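You operate a simulated robot arm through the tools that you are given. There is no shell and no other tool. Be economical: measure what you need, move in short steps, check, and stop when the job is done.

Carry out the task below with a simulated robot arm. There is one attempt and no reset: what you move stays moved.

JOB
Seat the black disc, grease its top and stand the stem on it.
Fine: in the valve body; use the orange pad and the grease tin, and put the pad back. Set down upright: orange pad. A coat counts when it lies all over at full strength: go over it till it gets no stronger.

The check looks at the end state, three seconds after you hand in, the way a careful person would. Anything else that was tipped, shoved, dropped, spilled or broken makes it a failure.

ROBOT AND FRAMES
A 6-joint arm with a two-finger parallel gripper, fixed in place. Base frame: the origin is at the foot of the arm, x ahead of it, y to its left, z up; the work surface is at about z = 840. Lengths are in mm, angles in rad, forces in N, time in s.
With the tool pointing down near the work surface it reaches from about 240 to 640 mm from the base axis. Its first joint turns from -1.152 to 1.152 rad. Payload 2.7 kg.
Tool frame: the origin (TCP) lies between the finger pads and is the grasp point; the fingertips stand 23 mm ahead of it; z points along the fingers, y is the line along which they close. The gripper opens to 94 mm. The fingers are 38 mm wide and 10 mm thick; the gripper's body (54 by 96 mm) begins 39 mm behind the TCP.
Orientation is that of the tool frame in the base frame, as a unit quaternion [w, x, y, z]. With the fingers straight down and closing along the base's y, the tool's x points along the base's -x, its y along +y and its z along -z.

CONTROLS
- The arm moves only by the tool move_arm. Its argument "plan" is a list that holds one entry, the list of rows, each a list of 7 numbers: the shift along the tool's x, y, z in mm, then the turn, a rotation vector about the tool's x, y, z in rad, then the opening, from 0 (shut) to 1 (fully open). In form: [[[dx, dy, dz, ax, ay, az, hand], ...]]. A call has 1 to 10 rows; each row is the pose to reach, as a shift and turn from the pose commanded when the call began, along the tool's axes at that moment. A row lasts 0.2 s, in which the tool goes at most 50 mm and 0.15 rad; a call with a longer step from one row to the next is refused whole, and so is a gripper value outside its range. Where a pose cannot be reached the arm comes as near as it can. A force on the tool above 70 N (or 10 N above the force at the start of the call, whichever is more), or a blocked arm, ends the call early, and 0.2 s more pass. Each finger travels about 45 mm/s and halts on what it meets, pressing with about 22 N; the grip force reading is that of the motor and also rises with nothing between the fingers. The clock runs only during rows and for 0.2 s after the last one: add rows that repeat a pose to give the fingers time. The reply holds the time, the measured pose of the TCP, the force on the tool along the base axes, the opening and the grip force, in the units named above and with some noise, with the torque about the TCP (base axes, N m) and any sound that the robot's microphone picked up.
- Cameras (640 x 400 px; columns grow to the right, rows downward): "scene" is fixed at [84.9, -440.6, 1402]; the picture's right is [0.69, -0.73, 0.00], its down [-0.42, -0.40, -0.81] and it looks along [0.59, 0.56, -0.58] (base axes); focal length 367 px, centre (320, 200). "wrist" rides on the gripper at [86, 16, -74] in the tool frame; the picture's right is [-0.18, 0.98, 0.00], its down [-0.58, -0.11, -0.81] and it looks along [-0.79, -0.15, 0.59] (tool axes); focal length 243 px, centre (320, 200). There is no depth. A picture from a camera that has moved, and an enlarged one, comes with that camera's place and axes in the base frame and with its lens.
- capture(camera): a new picture of that camera. No time passes.
- close_up(camera, box): a new picture of the part [left, top, right, bottom] of that camera's present view, enlarged. No time passes.
- job_done(): hands the job in; it is judged then, once.

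Work in short steps. Places have to be worked out from the pictures, the camera data and where the tool is seen: move nearer, look again, correct. Check each grasp and each placing, and mend what went wrong. You have 120 turns and 84 pictures in all, those below and enlarged ones among them. Open the gripper and draw the arm clear of the work before you hand the job in, unless the task says otherwise; then end with one line.

The tools are called as name(argument=value, ...) on one line, values as JSON. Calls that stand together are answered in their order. move_arm: Moves the arm, as the interface text tells. Its arguments: {"type":"object","properties":{"plan":{"type":"array"}},"required":["plan"]} The other tools are called the same way: capture (camera) takes a picture; close_up (camera, box) takes an enlarged picture of a part of a camera's view; job_done () hands the job in.

At the start:

```text
time_s: 0.0
tcp_pos: [411.1, 55.9, 1151.1]
ee_rot: [0.0, 0.0, 1.0, 0.0]
force: [0.2, 0.8, 0.0]
moment: [0.03, -0.01, -0.04]
opening: 93.8
grip_force: 0.0
```

scene: 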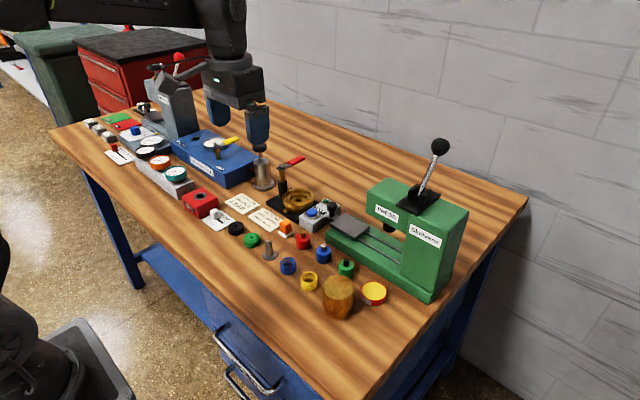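
wrist: 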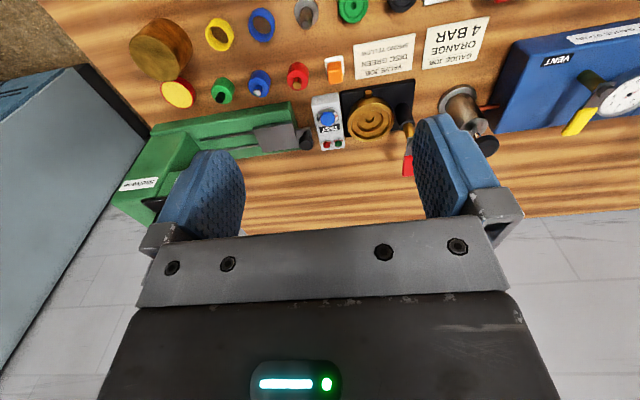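

The scene shows a bench with many parts; I need enlarged views of the middle area to identify disc, stem, pad, tin and valve body.

close_up(camera="scene", box=[180, 150, 340, 250])

close_up(camera="scene", box=[220, 210, 400, 322])

close_up(camera="wrist", box=[120, 0, 520, 200])

```text
4.00 times, centred on (260, 200) of scene
camera zoom: at [84.9, -440.6, 1402.0], right [0.69, -0.73, 0.0], down [-0.42, -0.4, -0.81], along [0.59, 0.56, -0.58], focal length 1468 px, centre (560, 200)
```

zoom: 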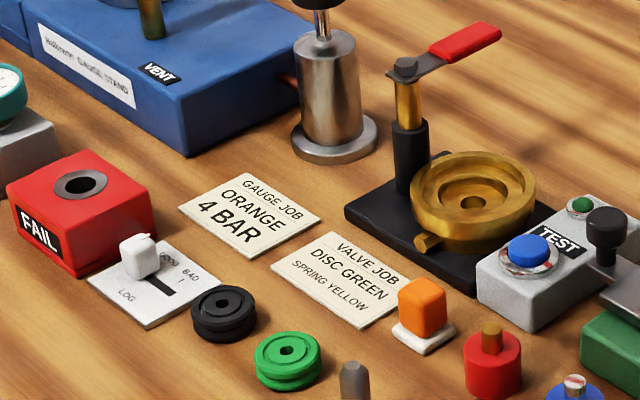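

```text
3.56 times, centred on (310, 266) of scene
camera zoom: at [84.9, -440.6, 1402.0], right [0.69, -0.73, 0.0], down [-0.42, -0.4, -0.81], along [0.59, 0.56, -0.58], focal length 1305 px, centre (356, -35)
```

zoom: 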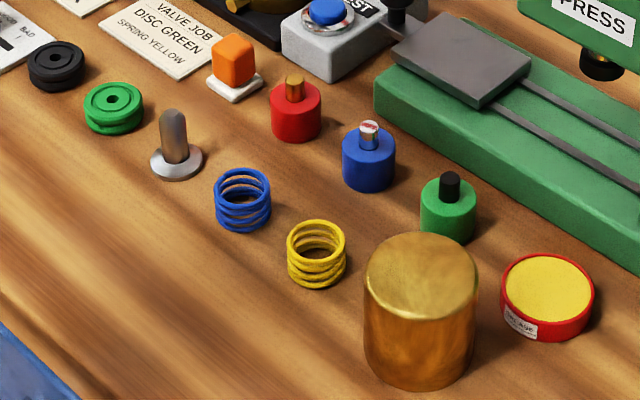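

```text
1.60 times, centred on (320, 100) of wrist
camera zoom: at [324.5, 73.2, 1224.5], right [0.18, 0.98, 0.0], down [0.58, -0.11, 0.81], along [0.79, -0.15, -0.59], focal length 388 px, centre (320, 360)
```

zoom: 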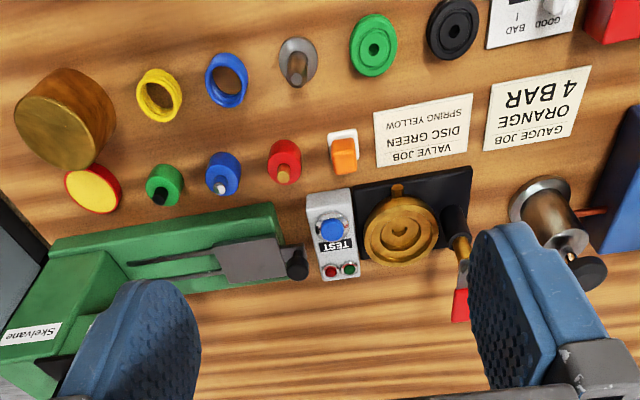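

The black disc is at about (428,156), valve body about (587,110), pad about (503,65), tin about (488,-198). I go above the disc while turning the tool so the fingers close along base x.

move_arm(plan=[[[-1.7, 10, 15, 0, 0, -0.15, 1], [-3.4, 20, 30, 0, 0, -0.3, 1], [-5.1, 30, 45, 0, 0, -0.45, 1], [-6.8, 40, 60, 0, 0, -0.6, 1], [-8.5, 50, 75, 0, 0, -0.75, 1], [-10.2, 60, 90, 0, 0, -0.9, 1], [-11.9, 70, 105, 0, 0, -1.05, 1], [-13.6, 80, 120, 0, 0, -1.2, 1], [-15.3, 90, 135, 0, 0, -1.35, 1], [-17, 100, 150, 0, 0, -1.5, 1]]])

```text
time_s: 2.2
tcp_pos: [428.8, 157.5, 1002.5]
ee_rot: [0.0, -0.683, 0.73, 0.0]
force: [-1.2, 0.6, 1.4]
moment: [0.03, 0.0, -0.03]
opening: 93.9
grip_force: 0.1
```

Turn nearly done; finish it and look with the wrist.

move_arm(plan=[[[0, 0, 30, 0, 0, -0.071, 1]]])

capture(camera="wrist")

close_up(camera="scene", box=[220, 150, 340, 225])

```text
time_s: 2.6
tcp_pos: [429.6, 156.2, 971.4]
ee_rot: [0.0, 0.708, -0.706, -0.001]
force: [-0.4, -0.1, -0.6]
moment: [-0.02, -0.03, 0.02]
opening: 94.2
grip_force: 0.2
```

```text
78 pictures are left
camera wrist: at [412.7, 71.0, 1045.5], right [-0.98, 0.18, 0.0], down [0.11, 0.58, 0.81], along [0.15, 0.79, -0.59], focal length 243 px, centre (320, 200)
```

wrist: 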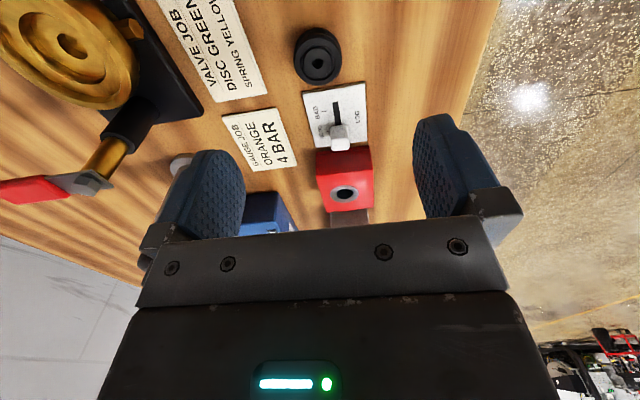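

```text
5.33 times, centred on (280, 188) of scene
camera zoom: at [84.9, -440.6, 1402.0], right [0.69, -0.73, 0.0], down [-0.42, -0.4, -0.81], along [0.59, 0.56, -0.58], focal length 1957 px, centre (533, 267)
```

zoom: 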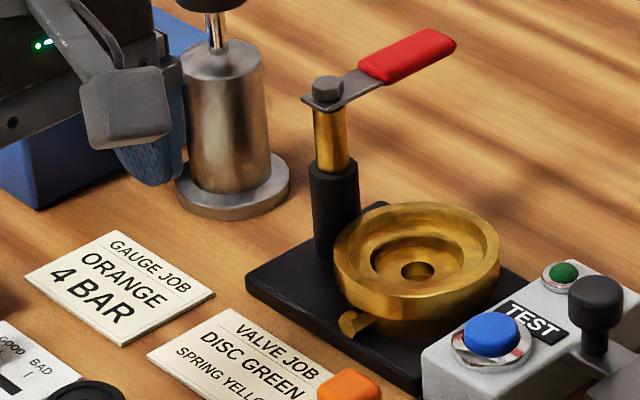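

Measure the disc more accurately.

close_up(camera="wrist", box=[260, 0, 380, 120])

close_up(camera="scene", box=[220, 210, 268, 240])

```text
3.33 times, centred on (320, 60) of wrist
camera zoom: at [412.7, 71.0, 1045.5], right [-0.98, 0.18, 0.0], down [0.11, 0.58, 0.81], along [0.15, 0.79, -0.59], focal length 809 px, centre (320, 667)
```

zoom: 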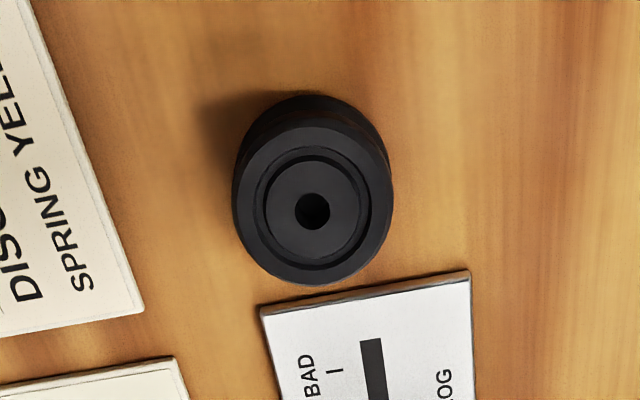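

```text
13.33 times, centred on (244, 225) of scene
camera zoom: at [84.9, -440.6, 1402.0], right [0.69, -0.73, 0.0], down [-0.42, -0.4, -0.81], along [0.59, 0.56, -0.58], focal length 4893 px, centre (1333, -133)
```

zoom: 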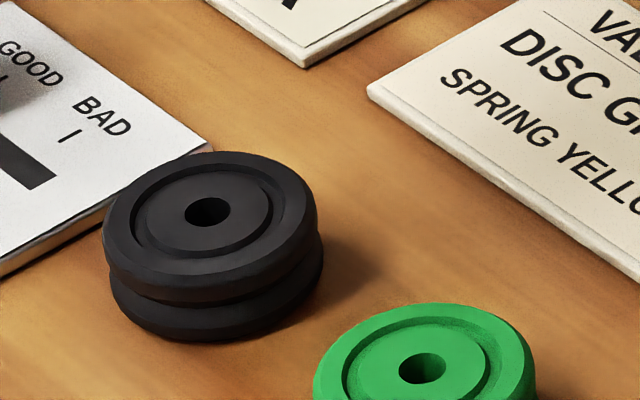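

Disc: centre about (430,155), 37 wide, about 13 tall. I descend with the fingertips about 7 mm below its top.

move_arm(plan=[[[1, 0, 30, 0, 0, 0, 0.8], [1, 0, 60, 0, 0, 0, 0.65], [1, 0, 85, 0, 0, 0, 0.65], [1, 0, 102, 0, 0, 0, 0.65], [1, 0, 102, 0, 0, 0, 0.65]]])

capture(camera="wrist")

close_up(camera="scene", box=[196, 195, 276, 245])

```text
time_s: 3.8
tcp_pos: [429.2, 157.1, 868.6]
ee_rot: [0.0, 0.707, -0.707, 0.0]
force: [0.7, -0.8, 0.3]
moment: [-0.01, 0.02, 0.03]
opening: 61.1
grip_force: 0.0
```

```text
74 pictures are left
camera wrist: at [412.7, 71.2, 942.7], right [-0.98, 0.18, 0.0], down [0.11, 0.58, 0.81], along [0.15, 0.79, -0.59], focal length 243 px, centre (320, 200)
```

wrist: 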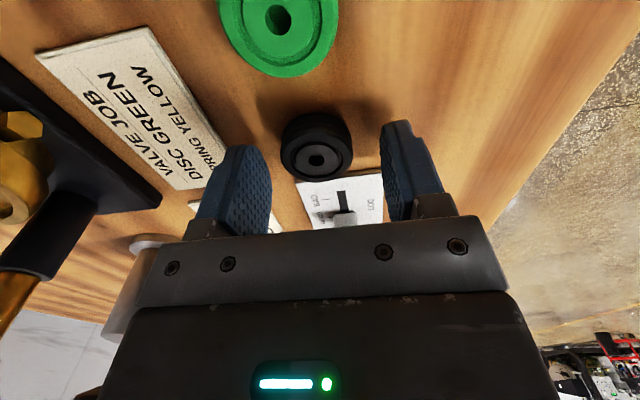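

```text
8.00 times, centred on (236, 220) of scene
camera zoom: at [84.9, -440.6, 1402.0], right [0.69, -0.73, 0.0], down [-0.42, -0.4, -0.81], along [0.59, 0.56, -0.58], focal length 2936 px, centre (992, 40)
```

zoom: 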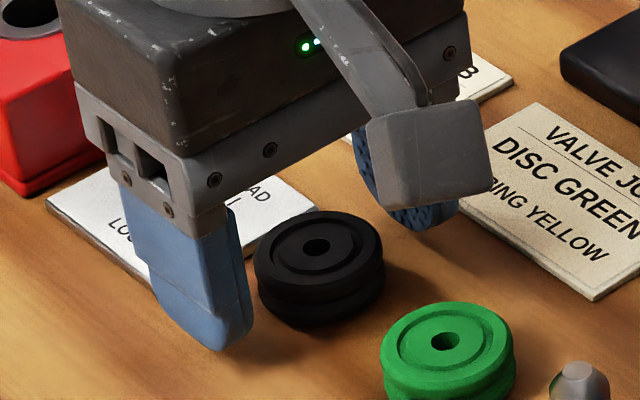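

The disc lies between the fingers, centre (430,155). Small y correction and close.

move_arm(plan=[[[1.5, 0, 0, 0, 0, 0, 0.6], [1.5, 0, 0, 0, 0, 0, 0.3], [1.5, 0, 0, 0, 0, 0, 0.3], [1.5, 0, 0, 0, 0, 0, 0.3], [1.5, 0, 0, 0, 0, 0, 0.3]]])

```text
time_s: 5.0
tcp_pos: [428.3, 156.9, 870.2]
ee_rot: [0.0, 0.708, -0.706, 0.0]
force: [-0.6, 0.3, 0.9]
moment: [0.01, -0.05, -0.03]
opening: 35.2
grip_force: 22.1
```

Gripped at 35 mm. Lift and carry to above the valve body at a safe height.

move_arm(plan=[[[0, 0, -40, 0, 0, 0, 0.3], [0, 0, -80, 0, 0, 0, 0.3], [0, 0, -120, 0, 0, 0, 0.3], [9, -32, -120, 0, 0, 0, 0.3], [18, -64, -120, 0, 0, 0, 0.3], [27, -96, -120, 0, 0, 0, 0.3], [36, -128, -120, 0, 0, 0, 0.3], [46, -158, -120, 0, 0, 0, 0.3], [46, -158, -120, 0, 0, 0, 0.3]]])

capture(camera="wrist")

close_up(camera="scene", box=[220, 125, 380, 225])

```text
time_s: 7.0
tcp_pos: [587.8, 103.8, 989.5]
ee_rot: [0.0, 0.708, -0.707, 0.0]
force: [-0.7, -0.7, -0.5]
moment: [0.03, 0.0, 0.01]
opening: 35.4
grip_force: 21.8
```

```text
72 pictures are left
camera wrist: at [572.2, 17.3, 1062.8], right [-0.98, 0.18, 0.0], down [0.11, 0.58, 0.81], along [0.15, 0.79, -0.59], focal length 243 px, centre (320, 200)
```

wrist: 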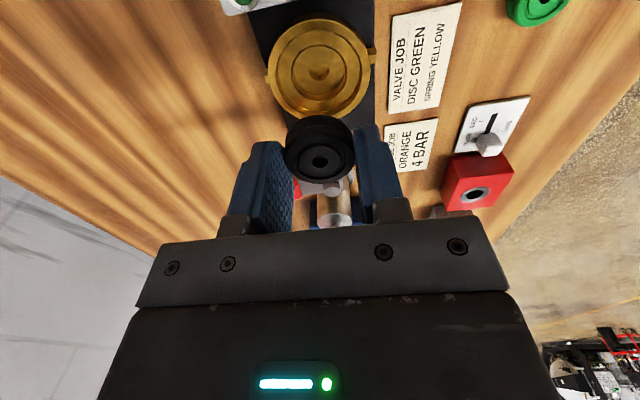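

```text
4.00 times, centred on (300, 175) of scene
camera zoom: at [84.9, -440.6, 1402.0], right [0.69, -0.73, 0.0], down [-0.42, -0.4, -0.81], along [0.59, 0.56, -0.58], focal length 1468 px, centre (400, 300)
```

zoom: 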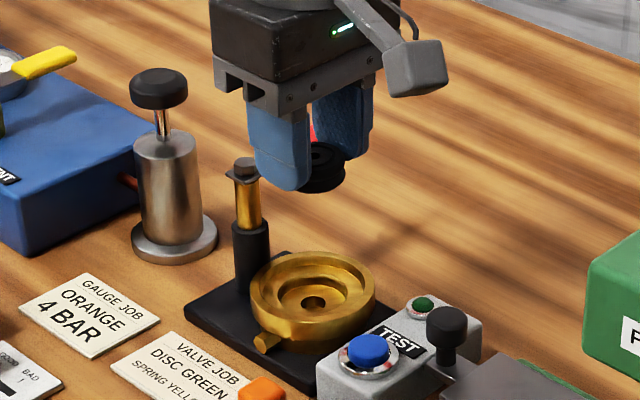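

Enlarge the valve body to measure its recess.

close_up(camera="wrist", box=[240, 0, 400, 200])

close_up(camera="scene", box=[270, 180, 326, 215])

```text
2.00 times, centred on (320, 100) of wrist
camera zoom: at [572.2, 17.3, 1062.8], right [-0.98, 0.18, 0.0], down [0.11, 0.58, 0.81], along [0.15, 0.79, -0.59], focal length 485 px, centre (320, 400)
```

zoom: 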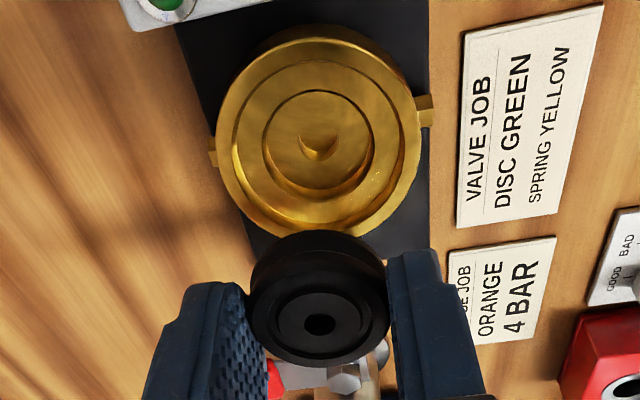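

```text
11.43 times, centred on (298, 198) of scene
camera zoom: at [84.9, -440.6, 1402.0], right [0.69, -0.73, 0.0], down [-0.42, -0.4, -0.81], along [0.59, 0.56, -0.58], focal length 4194 px, centre (571, 229)
```

zoom: 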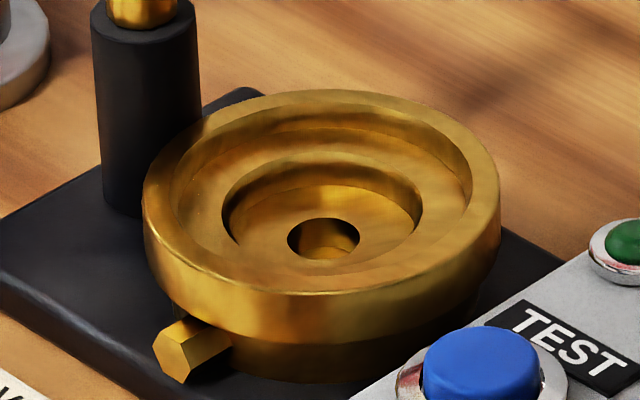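

Bore: about 43 mm wide, centre about (590,106), shelf near z 870, rim near 877. I correct by (+1,+2) and lower until the disc is just above the shelf.

move_arm(plan=[[[-2, -1, 25, 0, 0, 0, 0.3], [-2, -1, 50, 0, 0, 0, 0.3], [-2, -1, 70, 0, 0, 0, 0.3], [-2, -1, 82, 0, 0, 0, 0.3], [-2, -1, 82, 0, 0, 0, 0.3]]])

close_up(camera="wrist", box=[220, 50, 420, 250])

close_up(camera="scene", box=[250, 150, 346, 210])

```text
time_s: 8.2
tcp_pos: [585.8, 109.8, 905.2]
ee_rot: [0.001, 0.708, -0.706, 0.0]
force: [1.0, 1.0, -0.4]
moment: [0.01, 0.01, -0.01]
opening: 35.2
grip_force: 21.6
```

```text
2.00 times, centred on (320, 150) of wrist
camera zoom: at [570.3, 23.4, 978.9], right [-0.98, 0.18, 0.0], down [0.11, 0.58, 0.81], along [0.15, 0.79, -0.59], focal length 485 px, centre (320, 300)
```

zoom: 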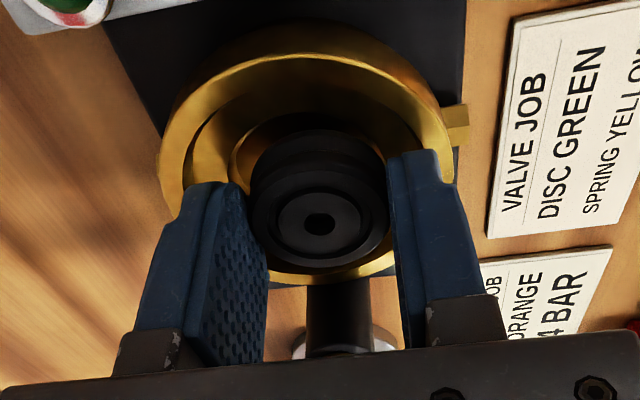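

```text
6.67 times, centred on (298, 180) of scene
camera zoom: at [84.9, -440.6, 1402.0], right [0.69, -0.73, 0.0], down [-0.42, -0.4, -0.81], along [0.59, 0.56, -0.58], focal length 2446 px, centre (467, 333)
```

zoom: 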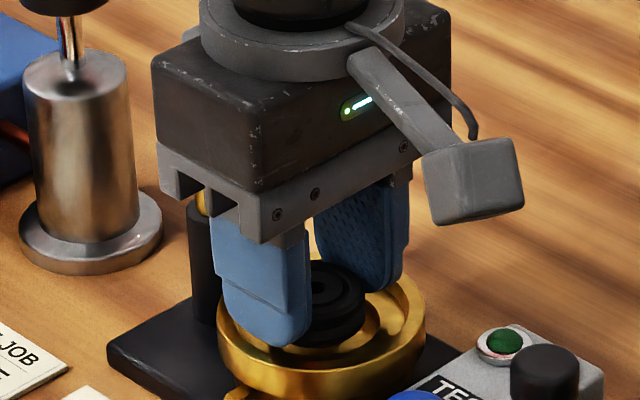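

Disc sits about 1.5 mm in −x and 1 mm in −y from the bore axis. Correct and lower 8 mm slowly.

move_arm(plan=[[[-1, -1.5, 2, 0, 0, 0, 0.3], [-1, -1.5, 4, 0, 0, 0, 0.3], [-1, -1.5, 6, 0, 0, 0, 0.3], [-1, -1.5, 8, 0, 0, 0, 0.3], [-1, -1.5, 8, 0, 0, 0, 0.3]]])

close_up(camera="wrist", box=[220, 50, 420, 250])

```text
time_s: 9.4
tcp_pos: [586.5, 110.8, 903.0]
ee_rot: [0.0, 0.708, -0.707, 0.001]
force: [-20.2, -3.5, 38.5]
moment: [0.61, 1.55, 0.45]
opening: 35.5
grip_force: 22.0
```

```text
2.00 times, centred on (320, 150) of wrist
camera zoom: at [571.6, 24.9, 976.5], right [-0.98, 0.18, 0.0], down [0.11, 0.58, 0.81], along [0.15, 0.79, -0.59], focal length 485 px, centre (320, 300)
```

zoom: 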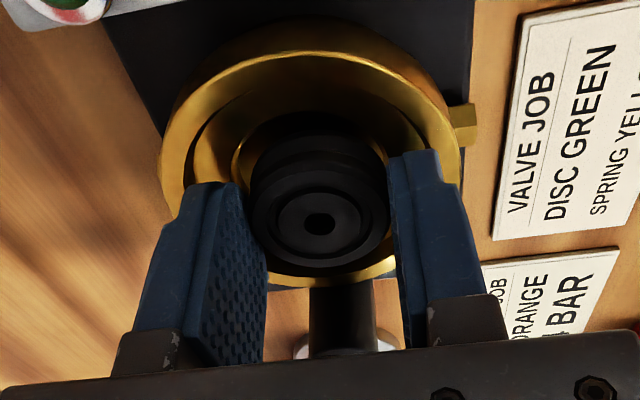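

Contact: the −x finger's corner met the rim at tip z ≈ 880, so the fingers don't fit inside. I back off 4 mm, shift y by −2, and recheck.

move_arm(plan=[[[0, -0.5, -2, 0, 0, 0, 0.3], [1, -0.5, 0, 0, 0, 0, 0.3], [1, -0.5, 0, 0, 0, 0, 0.3]]])

close_up(camera="wrist", box=[220, 50, 420, 250])

close_up(camera="scene", box=[266, 170, 330, 210])

```text
time_s: 10.2
tcp_pos: [587.4, 110.3, 902.4]
ee_rot: [0.0, 0.707, -0.707, -0.001]
force: [-19.9, -0.2, 37.0]
moment: [0.62, 1.48, 0.37]
opening: 35.6
grip_force: 22.4
```

```text
2.00 times, centred on (320, 150) of wrist
camera zoom: at [572.0, 24.9, 976.4], right [-0.98, 0.18, 0.0], down [0.11, 0.58, 0.81], along [0.15, 0.79, -0.59], focal length 485 px, centre (320, 300)
```

zoom: 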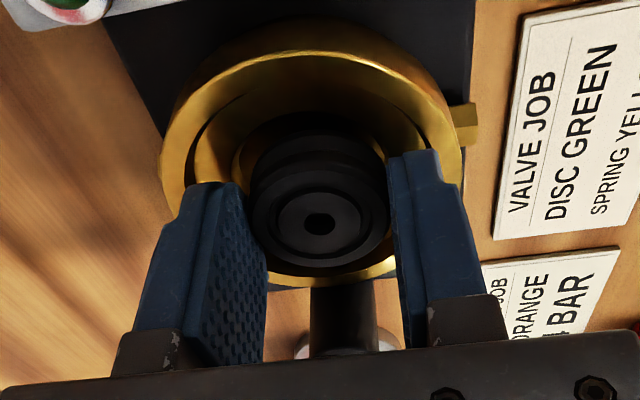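

```text
10.00 times, centred on (298, 190) of scene
camera zoom: at [83.8, -440.8, 1402.0], right [0.69, -0.73, 0.0], down [-0.42, -0.4, -0.81], along [0.59, 0.56, -0.58], focal length 3670 px, centre (540, 300)
```

zoom: 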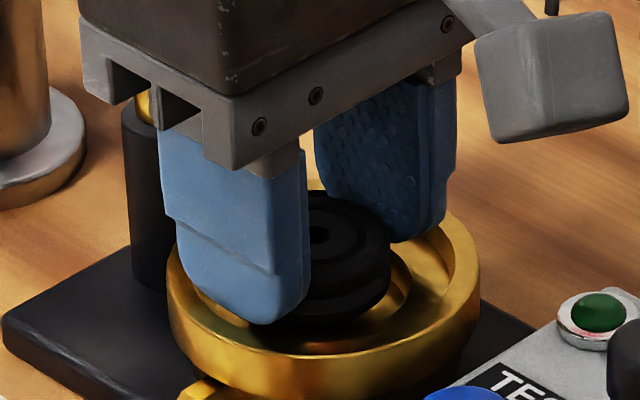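

Still pressing (commanded depth unchanged); I raise 9 mm from the commanded pose to be free, then look again.

move_arm(plan=[[[0, 0, -5, 0, 0, 0, 0.3], [0, 0, -9, 0, 0, 0, 0.3], [0, 0, -9, 0, 0, 0, 0.3]]])

close_up(camera="wrist", box=[220, 50, 420, 250])

close_up(camera="scene", box=[266, 170, 330, 210])

```text
time_s: 11.0
tcp_pos: [589.4, 111.4, 907.4]
ee_rot: [-0.001, -0.707, 0.707, 0.0]
force: [-0.3, 0.1, 0.0]
moment: [-0.01, 0.01, -0.01]
opening: 35.4
grip_force: 21.7
```

```text
2.00 times, centred on (320, 150) of wrist
camera zoom: at [573.1, 25.5, 981.6], right [-0.98, 0.18, 0.0], down [0.11, 0.58, 0.81], along [0.15, 0.79, -0.59], focal length 485 px, centre (320, 300)
```

zoom: 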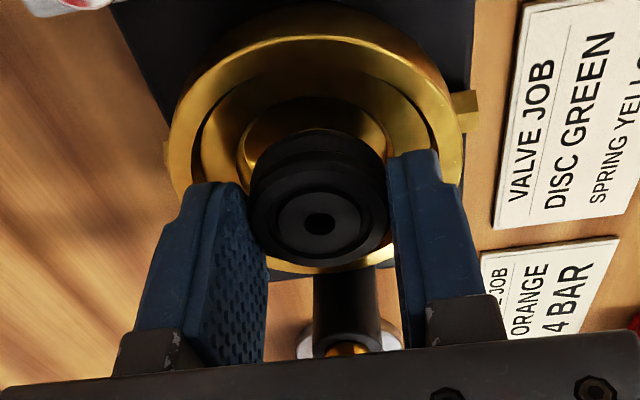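

```text
10.00 times, centred on (298, 190) of scene
camera zoom: at [84.9, -440.6, 1402.0], right [0.69, -0.73, 0.0], down [-0.42, -0.4, -0.81], along [0.59, 0.56, -0.58], focal length 3670 px, centre (540, 300)
```

zoom: 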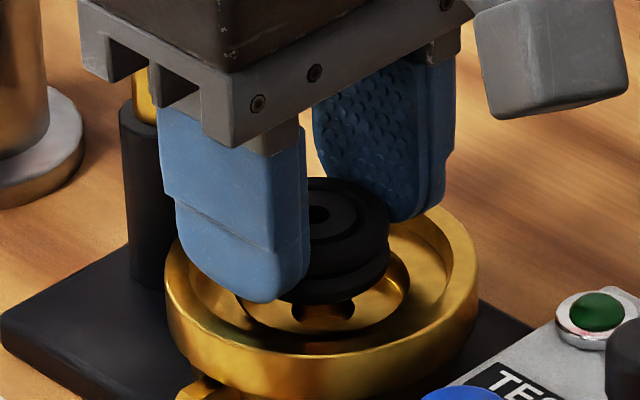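

Now free: disc centre is about (+1.5,+1.7) off the bore axis. I correct, lower to just above rim contact, and release.

move_arm(plan=[[[1.7, 1.5, 0, 0, 0, 0, 0.3], [1.7, 1.5, 2, 0, 0, 0, 0.3], [1.7, 1.5, 3.5, 0, 0, 0, 0.3], [1.7, 1.5, 3.5, 0, 0, 0, 0.3]]])

close_up(camera="wrist", box=[220, 50, 420, 250])

```text
time_s: 12.0
tcp_pos: [588.6, 109.3, 905.2]
ee_rot: [0.0, 0.708, -0.706, -0.001]
force: [0.2, 0.2, -0.3]
moment: [0.01, -0.01, 0.01]
opening: 35.4
grip_force: 21.9
```

```text
2.00 times, centred on (320, 150) of wrist
camera zoom: at [572.0, 23.2, 978.3], right [-0.98, 0.18, 0.0], down [0.11, 0.58, 0.81], along [0.15, 0.79, -0.59], focal length 485 px, centre (320, 300)
```

zoom: 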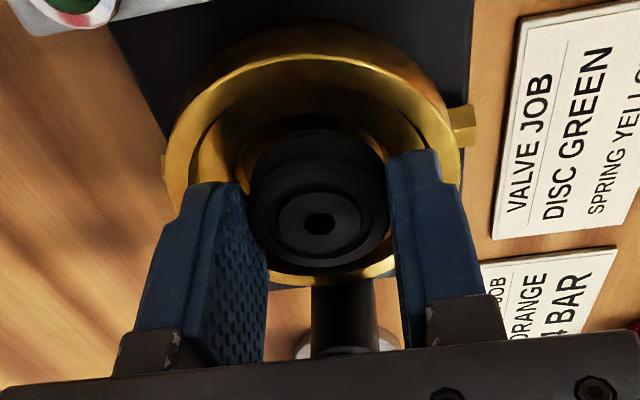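

Centred within about 1 mm and free of load. Lower 1 mm more and open.

move_arm(plan=[[[0, 0, 1, 0, 0, 0, 0.3], [0, 0, 1, 0, 0, 0, 0.3], [0, 0, 1, 0, 0, 0, 0.6], [0, 0, 1, 0, 0, 0, 0.6], [0, 0, 1, 0, 0, 0, 0.6], [0, 0, -40, 0, 0, 0, 0.6], [0, 0, -80, 0, 0, 0, 0.6]]])

close_up(camera="wrist", box=[220, 0, 420, 200])

close_up(camera="scene", box=[266, 170, 330, 210])

```text
time_s: 13.6
tcp_pos: [590.0, 108.9, 983.9]
ee_rot: [0.001, 0.708, -0.706, 0.0]
force: [-1.1, 0.1, 0.3]
moment: [0.01, -0.03, 0.02]
opening: 56.3
grip_force: 0.1
```

```text
2.00 times, centred on (320, 100) of wrist
camera zoom: at [573.3, 23.3, 1058.5], right [-0.98, 0.18, 0.0], down [0.11, 0.58, 0.81], along [0.15, 0.79, -0.59], focal length 485 px, centre (320, 400)
```

zoom: 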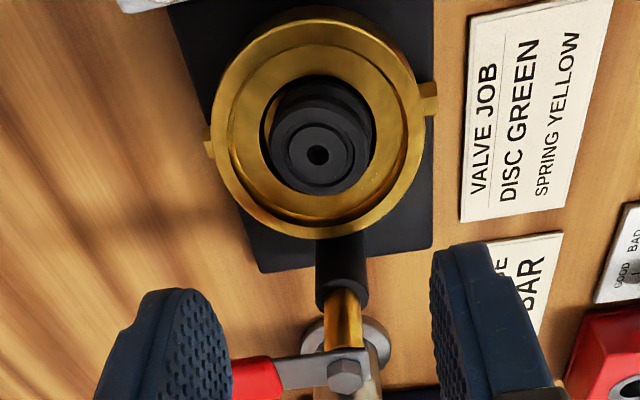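

```text
10.00 times, centred on (298, 190) of scene
camera zoom: at [84.9, -440.6, 1402.0], right [0.69, -0.73, 0.0], down [-0.42, -0.4, -0.81], along [0.59, 0.56, -0.58], focal length 3670 px, centre (540, 300)
```

zoom: 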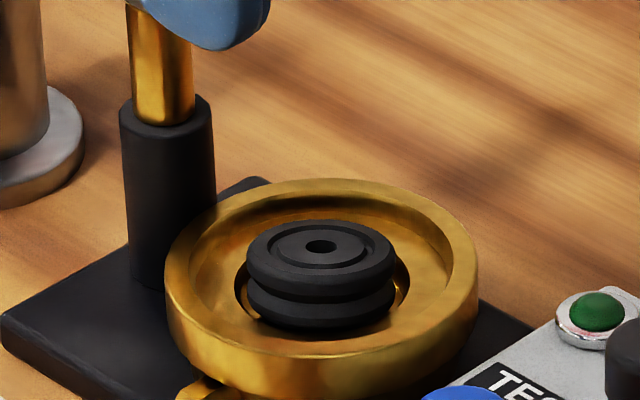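

The disc looks tilted, its near (−x/−y) side perhaps hung on the shelf edge. Closer look.

close_up(camera="wrist", box=[270, 0, 370, 80])

close_up(camera="scene", box=[280, 185, 316, 208])

```text
5.00 times, centred on (320, 40) of wrist
camera zoom: at [573.3, 23.3, 1058.5], right [-0.98, 0.18, 0.0], down [0.11, 0.58, 0.81], along [0.15, 0.79, -0.59], focal length 1213 px, centre (320, 1000)
```

zoom: 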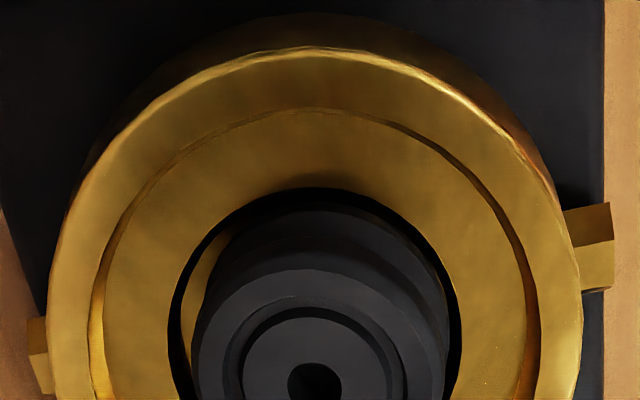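

```text
16.00 times, centred on (298, 196) of scene
camera zoom: at [84.9, -440.6, 1402.0], right [0.69, -0.73, 0.0], down [-0.42, -0.4, -0.81], along [0.59, 0.56, -0.58], focal length 5871 px, centre (672, 256)
```

zoom: 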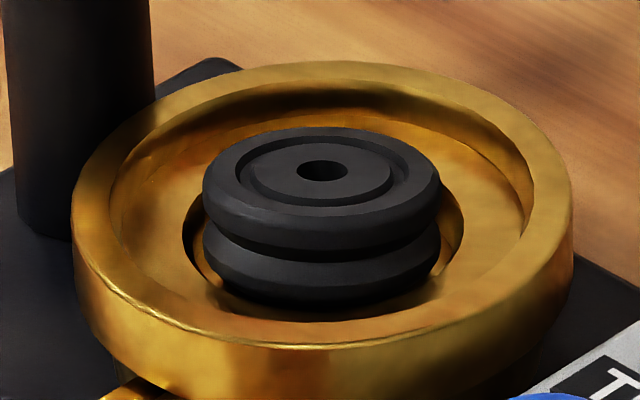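

The disc leans about 13° with its −x/−y side up. I move for a steeper look from above.

move_arm(plan=[[[-12, 0, -15, 0, 0, 0, 0.6], [-24, 0, -30, 0, 0, 0, 0.6], [-24, 0, -30, 0, 0, 0, 0.6]]])

close_up(camera="wrist", box=[260, 0, 380, 75])

close_up(camera="scene", box=[280, 185, 316, 208])

```text
time_s: 14.4
tcp_pos: [588.4, 134.6, 1016.7]
ee_rot: [0.0, 0.707, -0.707, -0.001]
force: [-0.7, 0.5, -0.1]
moment: [0.03, 0.0, 0.0]
opening: 56.5
grip_force: 0.1
```

```text
5.33 times, centred on (320, 38) of wrist
camera zoom: at [572.8, 48.1, 1089.3], right [-0.98, 0.18, 0.0], down [0.11, 0.58, 0.81], along [0.15, 0.79, -0.59], focal length 1294 px, centre (320, 1067)
```

zoom: 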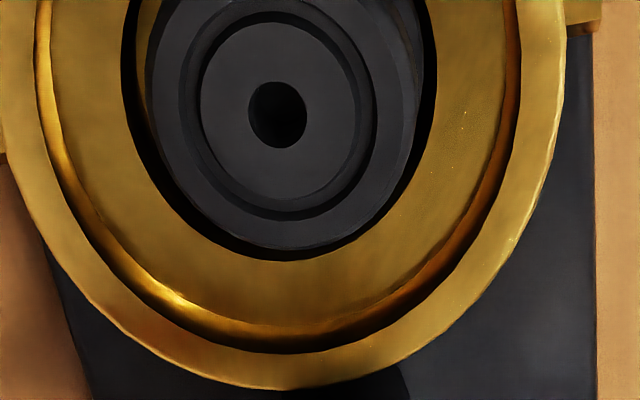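

```text
16.00 times, centred on (298, 196) of scene
camera zoom: at [84.9, -440.6, 1402.0], right [0.69, -0.73, 0.0], down [-0.42, -0.4, -0.81], along [0.59, 0.56, -0.58], focal length 5871 px, centre (672, 256)
```

zoom: 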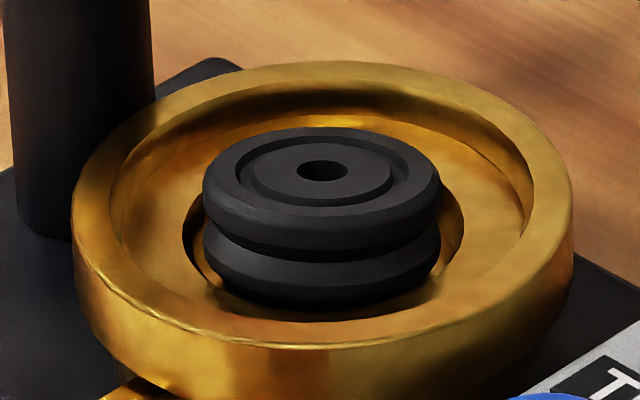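

The disc is roughly centred but leaning toward +y. I'll level it by pressing straight down with the closed fingertips; first close and come to just above it.

move_arm(plan=[[[13, 0, 0, 0, 0, 0, 0.3], [27, 0, 0, 0, 0, 0, 0], [27, 0, 25, 0, 0, 0, 0], [27, 0, 50, 0, 0, 0, 0], [27, 0, 75, 0, 0, 0, 0], [27, 0, 95, 0, 0, 0, 0], [27, 0, 95, 0, 0, 0, 0]]])

close_up(camera="scene", box=[266, 170, 330, 210])

```text
time_s: 16.0
tcp_pos: [587.6, 106.3, 920.6]
ee_rot: [0.001, 0.707, -0.707, 0.001]
force: [-0.1, 0.1, 0.7]
moment: [-0.02, 0.02, 0.0]
opening: 0.0
grip_force: 22.2
```

```text
10.00 times, centred on (298, 190) of scene
camera zoom: at [84.9, -440.6, 1402.0], right [0.69, -0.73, 0.0], down [-0.42, -0.4, -0.81], along [0.59, 0.56, -0.58], focal length 3670 px, centre (540, 300)
```

zoom: 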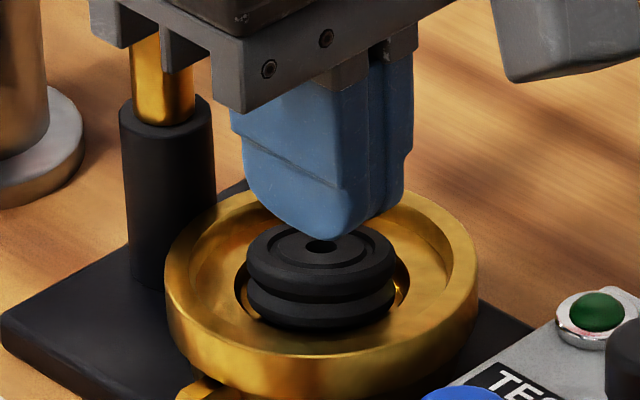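

Tip is just above the disc centre. Shift slightly to the raised side and press down in small steps.

move_arm(plan=[[[2, 3, 4, 0, 0, 0, 0], [2, 3, 8, 0, 0, 0, 0], [2, 3, 11, 0, 0, 0, 0], [2, 3, 13, 0, 0, 0, 0], [2, 3, 15, 0, 0, 0, 0], [2, 3, 16, 0, 0, 0, 0], [2, 3, 16, 0, 0, 0, 0]]])

close_up(camera="scene", box=[266, 170, 330, 210])

```text
time_s: 17.6
tcp_pos: [584.1, 104.4, 903.8]
ee_rot: [-0.001, 0.707, -0.707, 0.002]
force: [-2.9, 2.3, 14.2]
moment: [0.09, 0.1, 0.01]
opening: 0.0
grip_force: 22.7
```

```text
10.00 times, centred on (298, 190) of scene
camera zoom: at [84.5, -440.6, 1402.0], right [0.69, -0.73, 0.0], down [-0.42, -0.4, -0.81], along [0.59, 0.56, -0.58], focal length 3670 px, centre (540, 300)
```

zoom: 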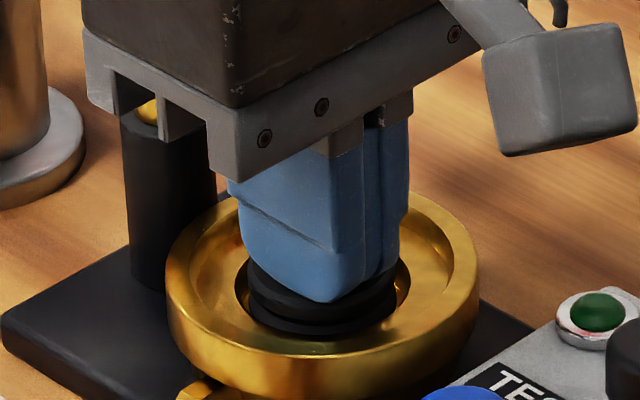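

The disc moved down and now resists with 14 N at tip z ≈ 881. Lift and look.

move_arm(plan=[[[0, 0, -20, 0, 0, 0, 0], [0, 0, -60, 0, 0, 0, 0], [-20, 0, -100, 0, 0, 0, 0], [-20, 0, -100, 0, 0, 0, 0]]])

close_up(camera="scene", box=[280, 185, 316, 208])

close_up(camera="wrist", box=[240, 0, 400, 100])

```text
time_s: 18.6
tcp_pos: [584.6, 123.3, 1002.0]
ee_rot: [-0.001, -0.707, 0.707, 0.001]
force: [-0.4, -0.2, -0.4]
moment: [0.02, -0.01, 0.0]
opening: 0.0
grip_force: 22.1
```

```text
16.00 times, centred on (298, 196) of scene
camera zoom: at [84.9, -440.6, 1402.0], right [0.69, -0.73, 0.0], down [-0.42, -0.4, -0.81], along [0.59, 0.56, -0.58], focal length 5871 px, centre (672, 256)
```

zoom: 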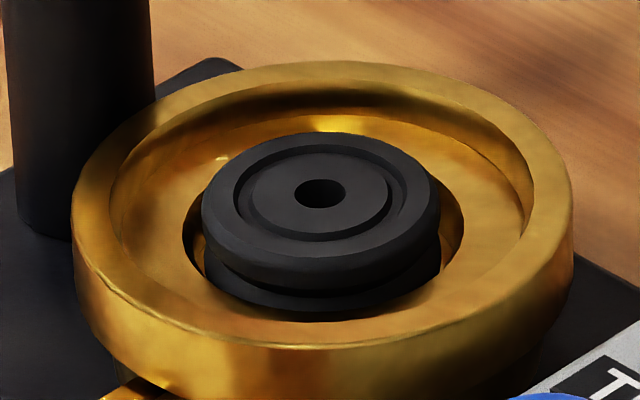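

```text
4.00 times, centred on (320, 50) of wrist
camera zoom: at [568.6, 37.1, 1075.6], right [-0.98, 0.18, 0.0], down [0.11, 0.58, 0.81], along [0.15, 0.79, -0.59], focal length 970 px, centre (320, 800)
```

zoom: 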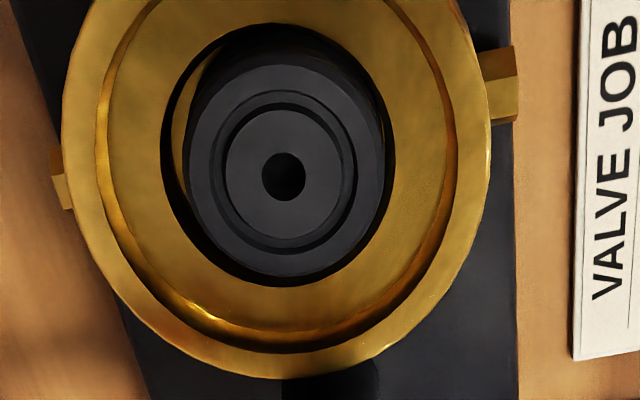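

The disc is now flat in the bore, top near z 880. Next the pad: move above it with the hand opening and look.

move_arm(plan=[[[15, 20, 0, 0, 0, 0, 0.2], [30, 41, 0, 0, 0, 0, 0.4], [45, 62, 10, 0, 0, 0, 0.5], [60, 82, 25, 0, 0, 0, 0.5], [60, 82, 25, 0, 0, 0, 0.5]]])

capture(camera="wrist")

close_up(camera="scene", box=[258, 205, 322, 245])

close_up(camera="wrist", box=[260, 20, 380, 120])

```text
time_s: 19.8
tcp_pos: [501.6, 64.5, 976.4]
ee_rot: [0.0, 0.708, -0.706, 0.0]
force: [0.8, 0.4, -0.3]
moment: [0.02, -0.02, -0.02]
opening: 47.2
grip_force: 0.1
```

```text
50 pictures are left
camera wrist: at [485.4, -22.8, 1050.4], right [-0.98, 0.18, 0.0], down [0.11, 0.58, 0.81], along [0.15, 0.79, -0.59], focal length 243 px, centre (320, 200)
```

wrist: 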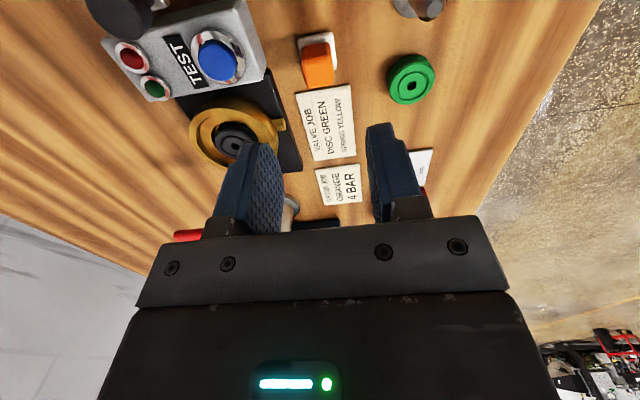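

```text
10.00 times, centred on (290, 225) of scene
camera zoom: at [84.9, -440.6, 1402.0], right [0.69, -0.73, 0.0], down [-0.42, -0.4, -0.81], along [0.59, 0.56, -0.58], focal length 3670 px, centre (620, -50)
```

zoom: 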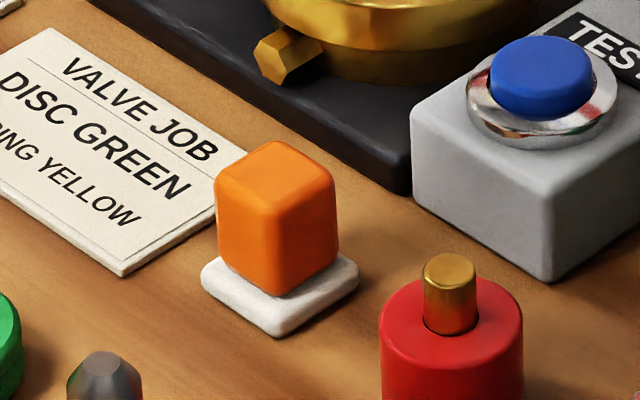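

```text
4.00 times, centred on (320, 70) of wrist
camera zoom: at [485.4, -22.8, 1050.4], right [-0.98, 0.18, 0.0], down [0.11, 0.58, 0.81], along [0.15, 0.79, -0.59], focal length 970 px, centre (320, 720)
```

zoom: 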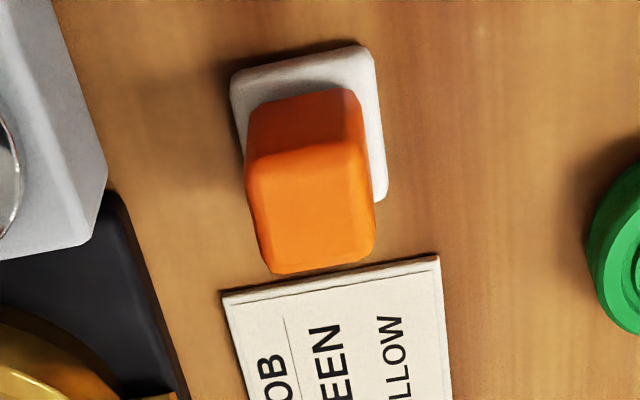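

Pad: base centre about (503,59), 27 mm square, aligned with the axes; handle 20 mm wide with top near z 878. Descend around the handle with a narrow opening.

move_arm(plan=[[[5, -1, 20, 0, 0, 0, 0.36], [5, -1, 40, 0, 0, 0, 0.36], [5, -1, 60, 0, 0, 0, 0.36], [5, -1, 72, 0, 0, 0, 0.36], [5, -1, 72, 0, 0, 0, 0.36]]])

close_up(camera="wrist", box=[220, 50, 420, 250])

close_up(camera="scene", box=[250, 185, 330, 245])

```text
time_s: 21.0
tcp_pos: [503.4, 58.3, 904.8]
ee_rot: [-0.001, 0.708, -0.706, -0.001]
force: [0.8, 0.2, 0.0]
moment: [0.03, -0.03, 0.05]
opening: 33.7
grip_force: 0.1
```

```text
2.00 times, centred on (320, 150) of wrist
camera zoom: at [487.7, -28.9, 979.1], right [-0.98, 0.18, 0.0], down [0.11, 0.58, 0.81], along [0.15, 0.79, -0.59], focal length 485 px, centre (320, 300)
```

zoom: 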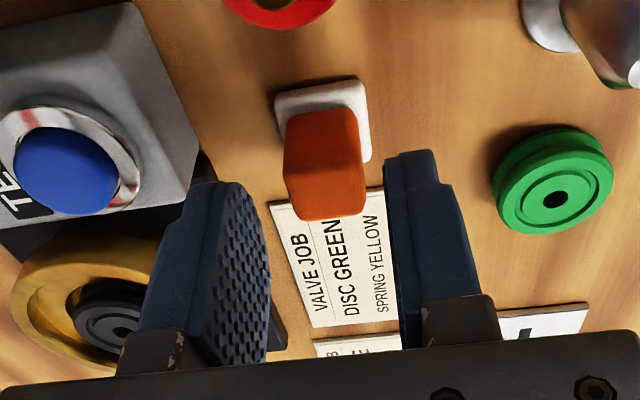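

```text
6.67 times, centred on (290, 215) of scene
camera zoom: at [84.9, -440.6, 1402.0], right [0.69, -0.73, 0.0], down [-0.42, -0.4, -0.81], along [0.59, 0.56, -0.58], focal length 2446 px, centre (520, 100)
```

zoom: 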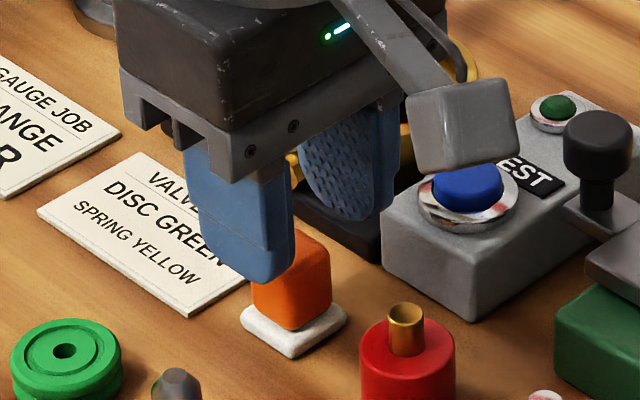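

Aligned. Descend to the grasp height and close.

move_arm(plan=[[[0, 0, 10, 0, 0, 0, 0.36], [0, 0, 20, 0, 0, 0, 0.36], [0, 0, 26, 0, 0, 0, 0.36], [0, 0, 26, 0, 0, 0, 0.15], [0, 0, 26, 0, 0, 0, 0.15], [0, 0, 26, 0, 0, 0, 0.15], [0, 0, 26, 0, 0, 0, 0.15]]])

close_up(camera="wrist", box=[220, 50, 420, 250])

```text
time_s: 22.6
tcp_pos: [502.7, 59.8, 879.8]
ee_rot: [0.0, 0.708, -0.706, 0.0]
force: [0.5, 0.5, -0.4]
moment: [0.01, -0.01, -0.01]
opening: 21.0
grip_force: 22.1
```

```text
2.00 times, centred on (320, 150) of wrist
camera zoom: at [487.2, -27.5, 954.1], right [-0.98, 0.18, 0.0], down [0.11, 0.58, 0.81], along [0.15, 0.79, -0.59], focal length 485 px, centre (320, 300)
```

zoom: 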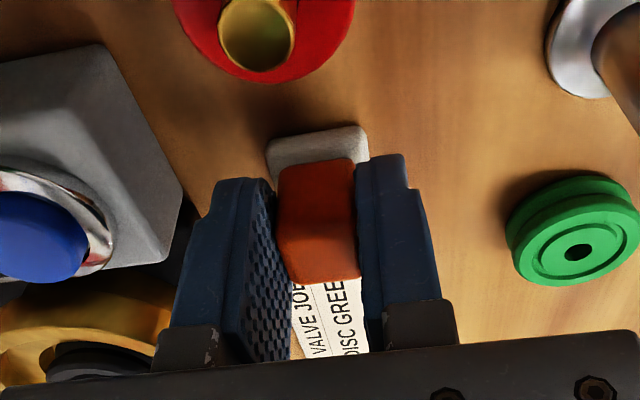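

Pad held. Lift and travel toward the tin.

move_arm(plan=[[[0, 0, -40, 0, 0, 0, 0.15], [0, 0, -80, 0, 0, 0, 0.15], [20, 2, -120, 0, 0, 0, 0.15], [60, 5, -120, 0, 0, 0, 0.15], [100, 8, -120, 0, 0, 0, 0.15], [140, 11, -120, 0, 0, 0, 0.15], [180, 14, -120, 0, 0, 0, 0.15], [220, 15, -120, 0, 0, 0, 0.15], [250, 15, -120, 0, 0, 0, 0.15], [250, 15, -120, 0, 0, 0, 0.15]]])

capture(camera="wrist")

close_up(camera="scene", box=[300, 220, 460, 320])

```text
time_s: 24.8
tcp_pos: [487.0, -193.9, 1000.7]
ee_rot: [0.0, 0.708, -0.706, -0.001]
force: [-0.5, 0.0, -0.7]
moment: [-0.01, 0.01, -0.01]
opening: 21.1
grip_force: 21.5
```

```text
44 pictures are left
camera wrist: at [471.7, -280.2, 1074.1], right [-0.98, 0.18, 0.0], down [0.11, 0.58, 0.81], along [0.15, 0.79, -0.59], focal length 243 px, centre (320, 200)
```

wrist: 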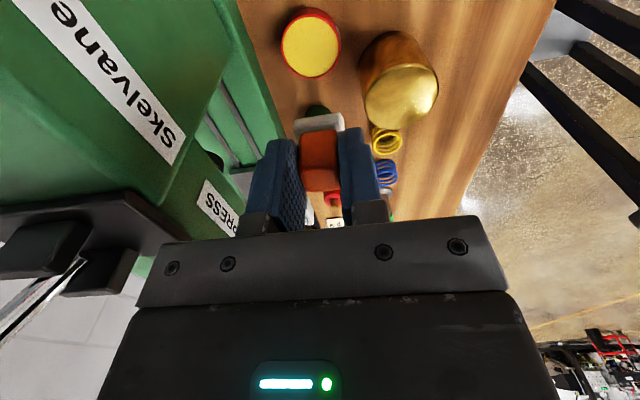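

```text
4.00 times, centred on (380, 270) of scene
camera zoom: at [84.9, -440.6, 1402.0], right [0.69, -0.73, 0.0], down [-0.42, -0.4, -0.81], along [0.59, 0.56, -0.58], focal length 1468 px, centre (80, -80)
```

zoom: 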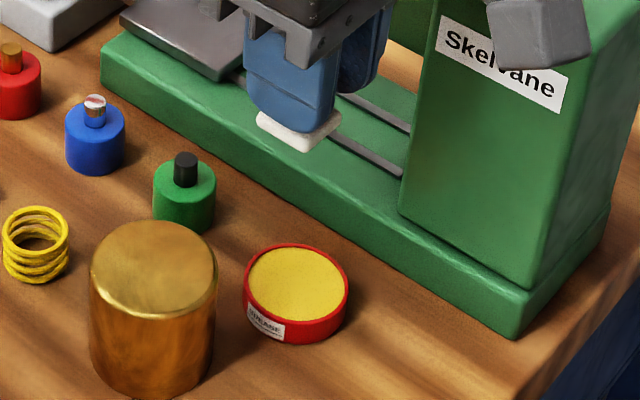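

The tin is at about (492,-200), filled near its rim (z ≈ 859), 46 mm wide. I'll go down a bit to −x of its centre to stay clear of the press, stopping above the grease.

move_arm(plan=[[[6, 0, 30, 0, 0, 0, 0.15], [6, 0, 60, 0, 0, 0, 0.15], [6, 0, 80, 0, 0, 0, 0.15], [6, 0, 92, 0, 0, 0, 0.15], [6, 0, 92, 0, 0, 0, 0.15]]])

close_up(camera="wrist", box=[220, 50, 420, 250])

close_up(camera="scene", box=[320, 225, 416, 285])

```text
time_s: 26.0
tcp_pos: [487.5, -196.2, 907.7]
ee_rot: [0.0, 0.708, -0.706, 0.001]
force: [-0.2, 0.0, -0.4]
moment: [0.0, -0.03, 0.0]
opening: 20.9
grip_force: 22.0
```

```text
2.00 times, centred on (320, 150) of wrist
camera zoom: at [471.4, -282.8, 981.7], right [-0.98, 0.18, 0.0], down [0.11, 0.58, 0.81], along [0.15, 0.79, -0.59], focal length 485 px, centre (320, 300)
```

zoom: 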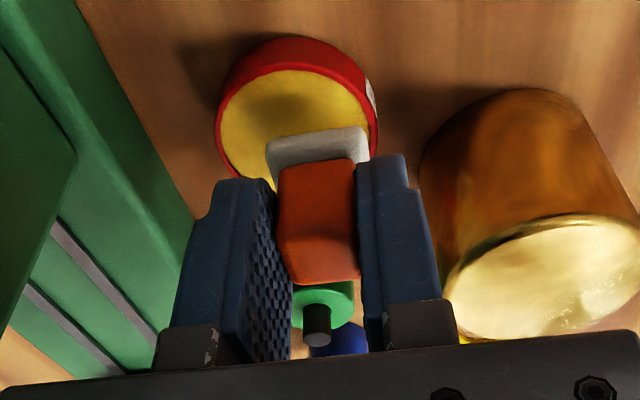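

```text
6.67 times, centred on (368, 255) of scene
camera zoom: at [84.9, -440.6, 1402.0], right [0.69, -0.73, 0.0], down [-0.42, -0.4, -0.81], along [0.59, 0.56, -0.58], focal length 2446 px, centre (0, -167)
```

zoom: 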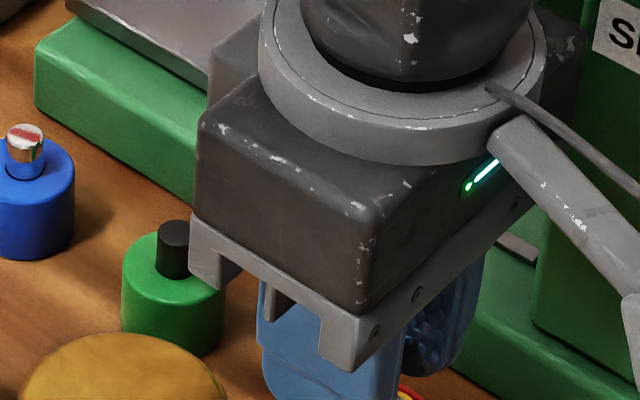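

Tin centre is about (493,-196). Shift +3 in x and lower slowly to contact.

move_arm(plan=[[[0, -3, 3, 0, 0, 0, 0.15], [0, -3, 6, 0, 0, 0, 0.15], [0, -3, 8, 0, 0, 0, 0.15], [0, -3, 9, 0, 0, 0, 0.15], [0, -3, 10, 0, 0, 0, 0.15], [0, -3, 11, 0, 0, 0, 0.15], [0, -3, 11, 0, 0, 0, 0.15]]])

close_up(camera="wrist", box=[220, 50, 420, 250])

```text
time_s: 27.6
tcp_pos: [492.3, -197.9, 897.4]
ee_rot: [0.0, 0.708, -0.706, 0.0]
force: [0.4, 0.4, -1.1]
moment: [0.01, -0.04, 0.0]
opening: 20.7
grip_force: 22.1
```

```text
2.00 times, centred on (320, 150) of wrist
camera zoom: at [476.3, -283.4, 970.3], right [-0.98, 0.18, 0.0], down [0.11, 0.58, 0.81], along [0.15, 0.79, -0.59], focal length 485 px, centre (320, 300)
```

zoom: 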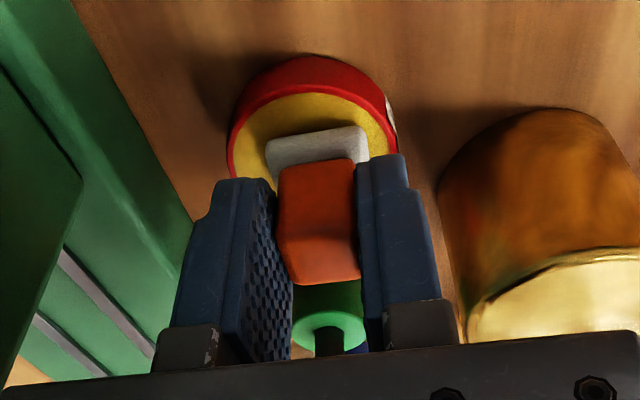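

No contact yet; continue down gently.

move_arm(plan=[[[0, 0, 1, 0, 0, 0, 0.15], [0, 0, 2, 0, 0, 0, 0.15], [0, 0, 3, 0, 0, 0, 0.15], [0, 0, 4, 0, 0, 0, 0.15], [0, 0, 4, 0, 0, 0, 0.15]]])

```text
time_s: 28.8
tcp_pos: [492.8, -196.4, 895.0]
ee_rot: [-0.002, 0.708, -0.706, 0.001]
force: [-2.6, 3.5, 17.5]
moment: [0.22, 0.09, 0.02]
opening: 20.9
grip_force: 22.1
```

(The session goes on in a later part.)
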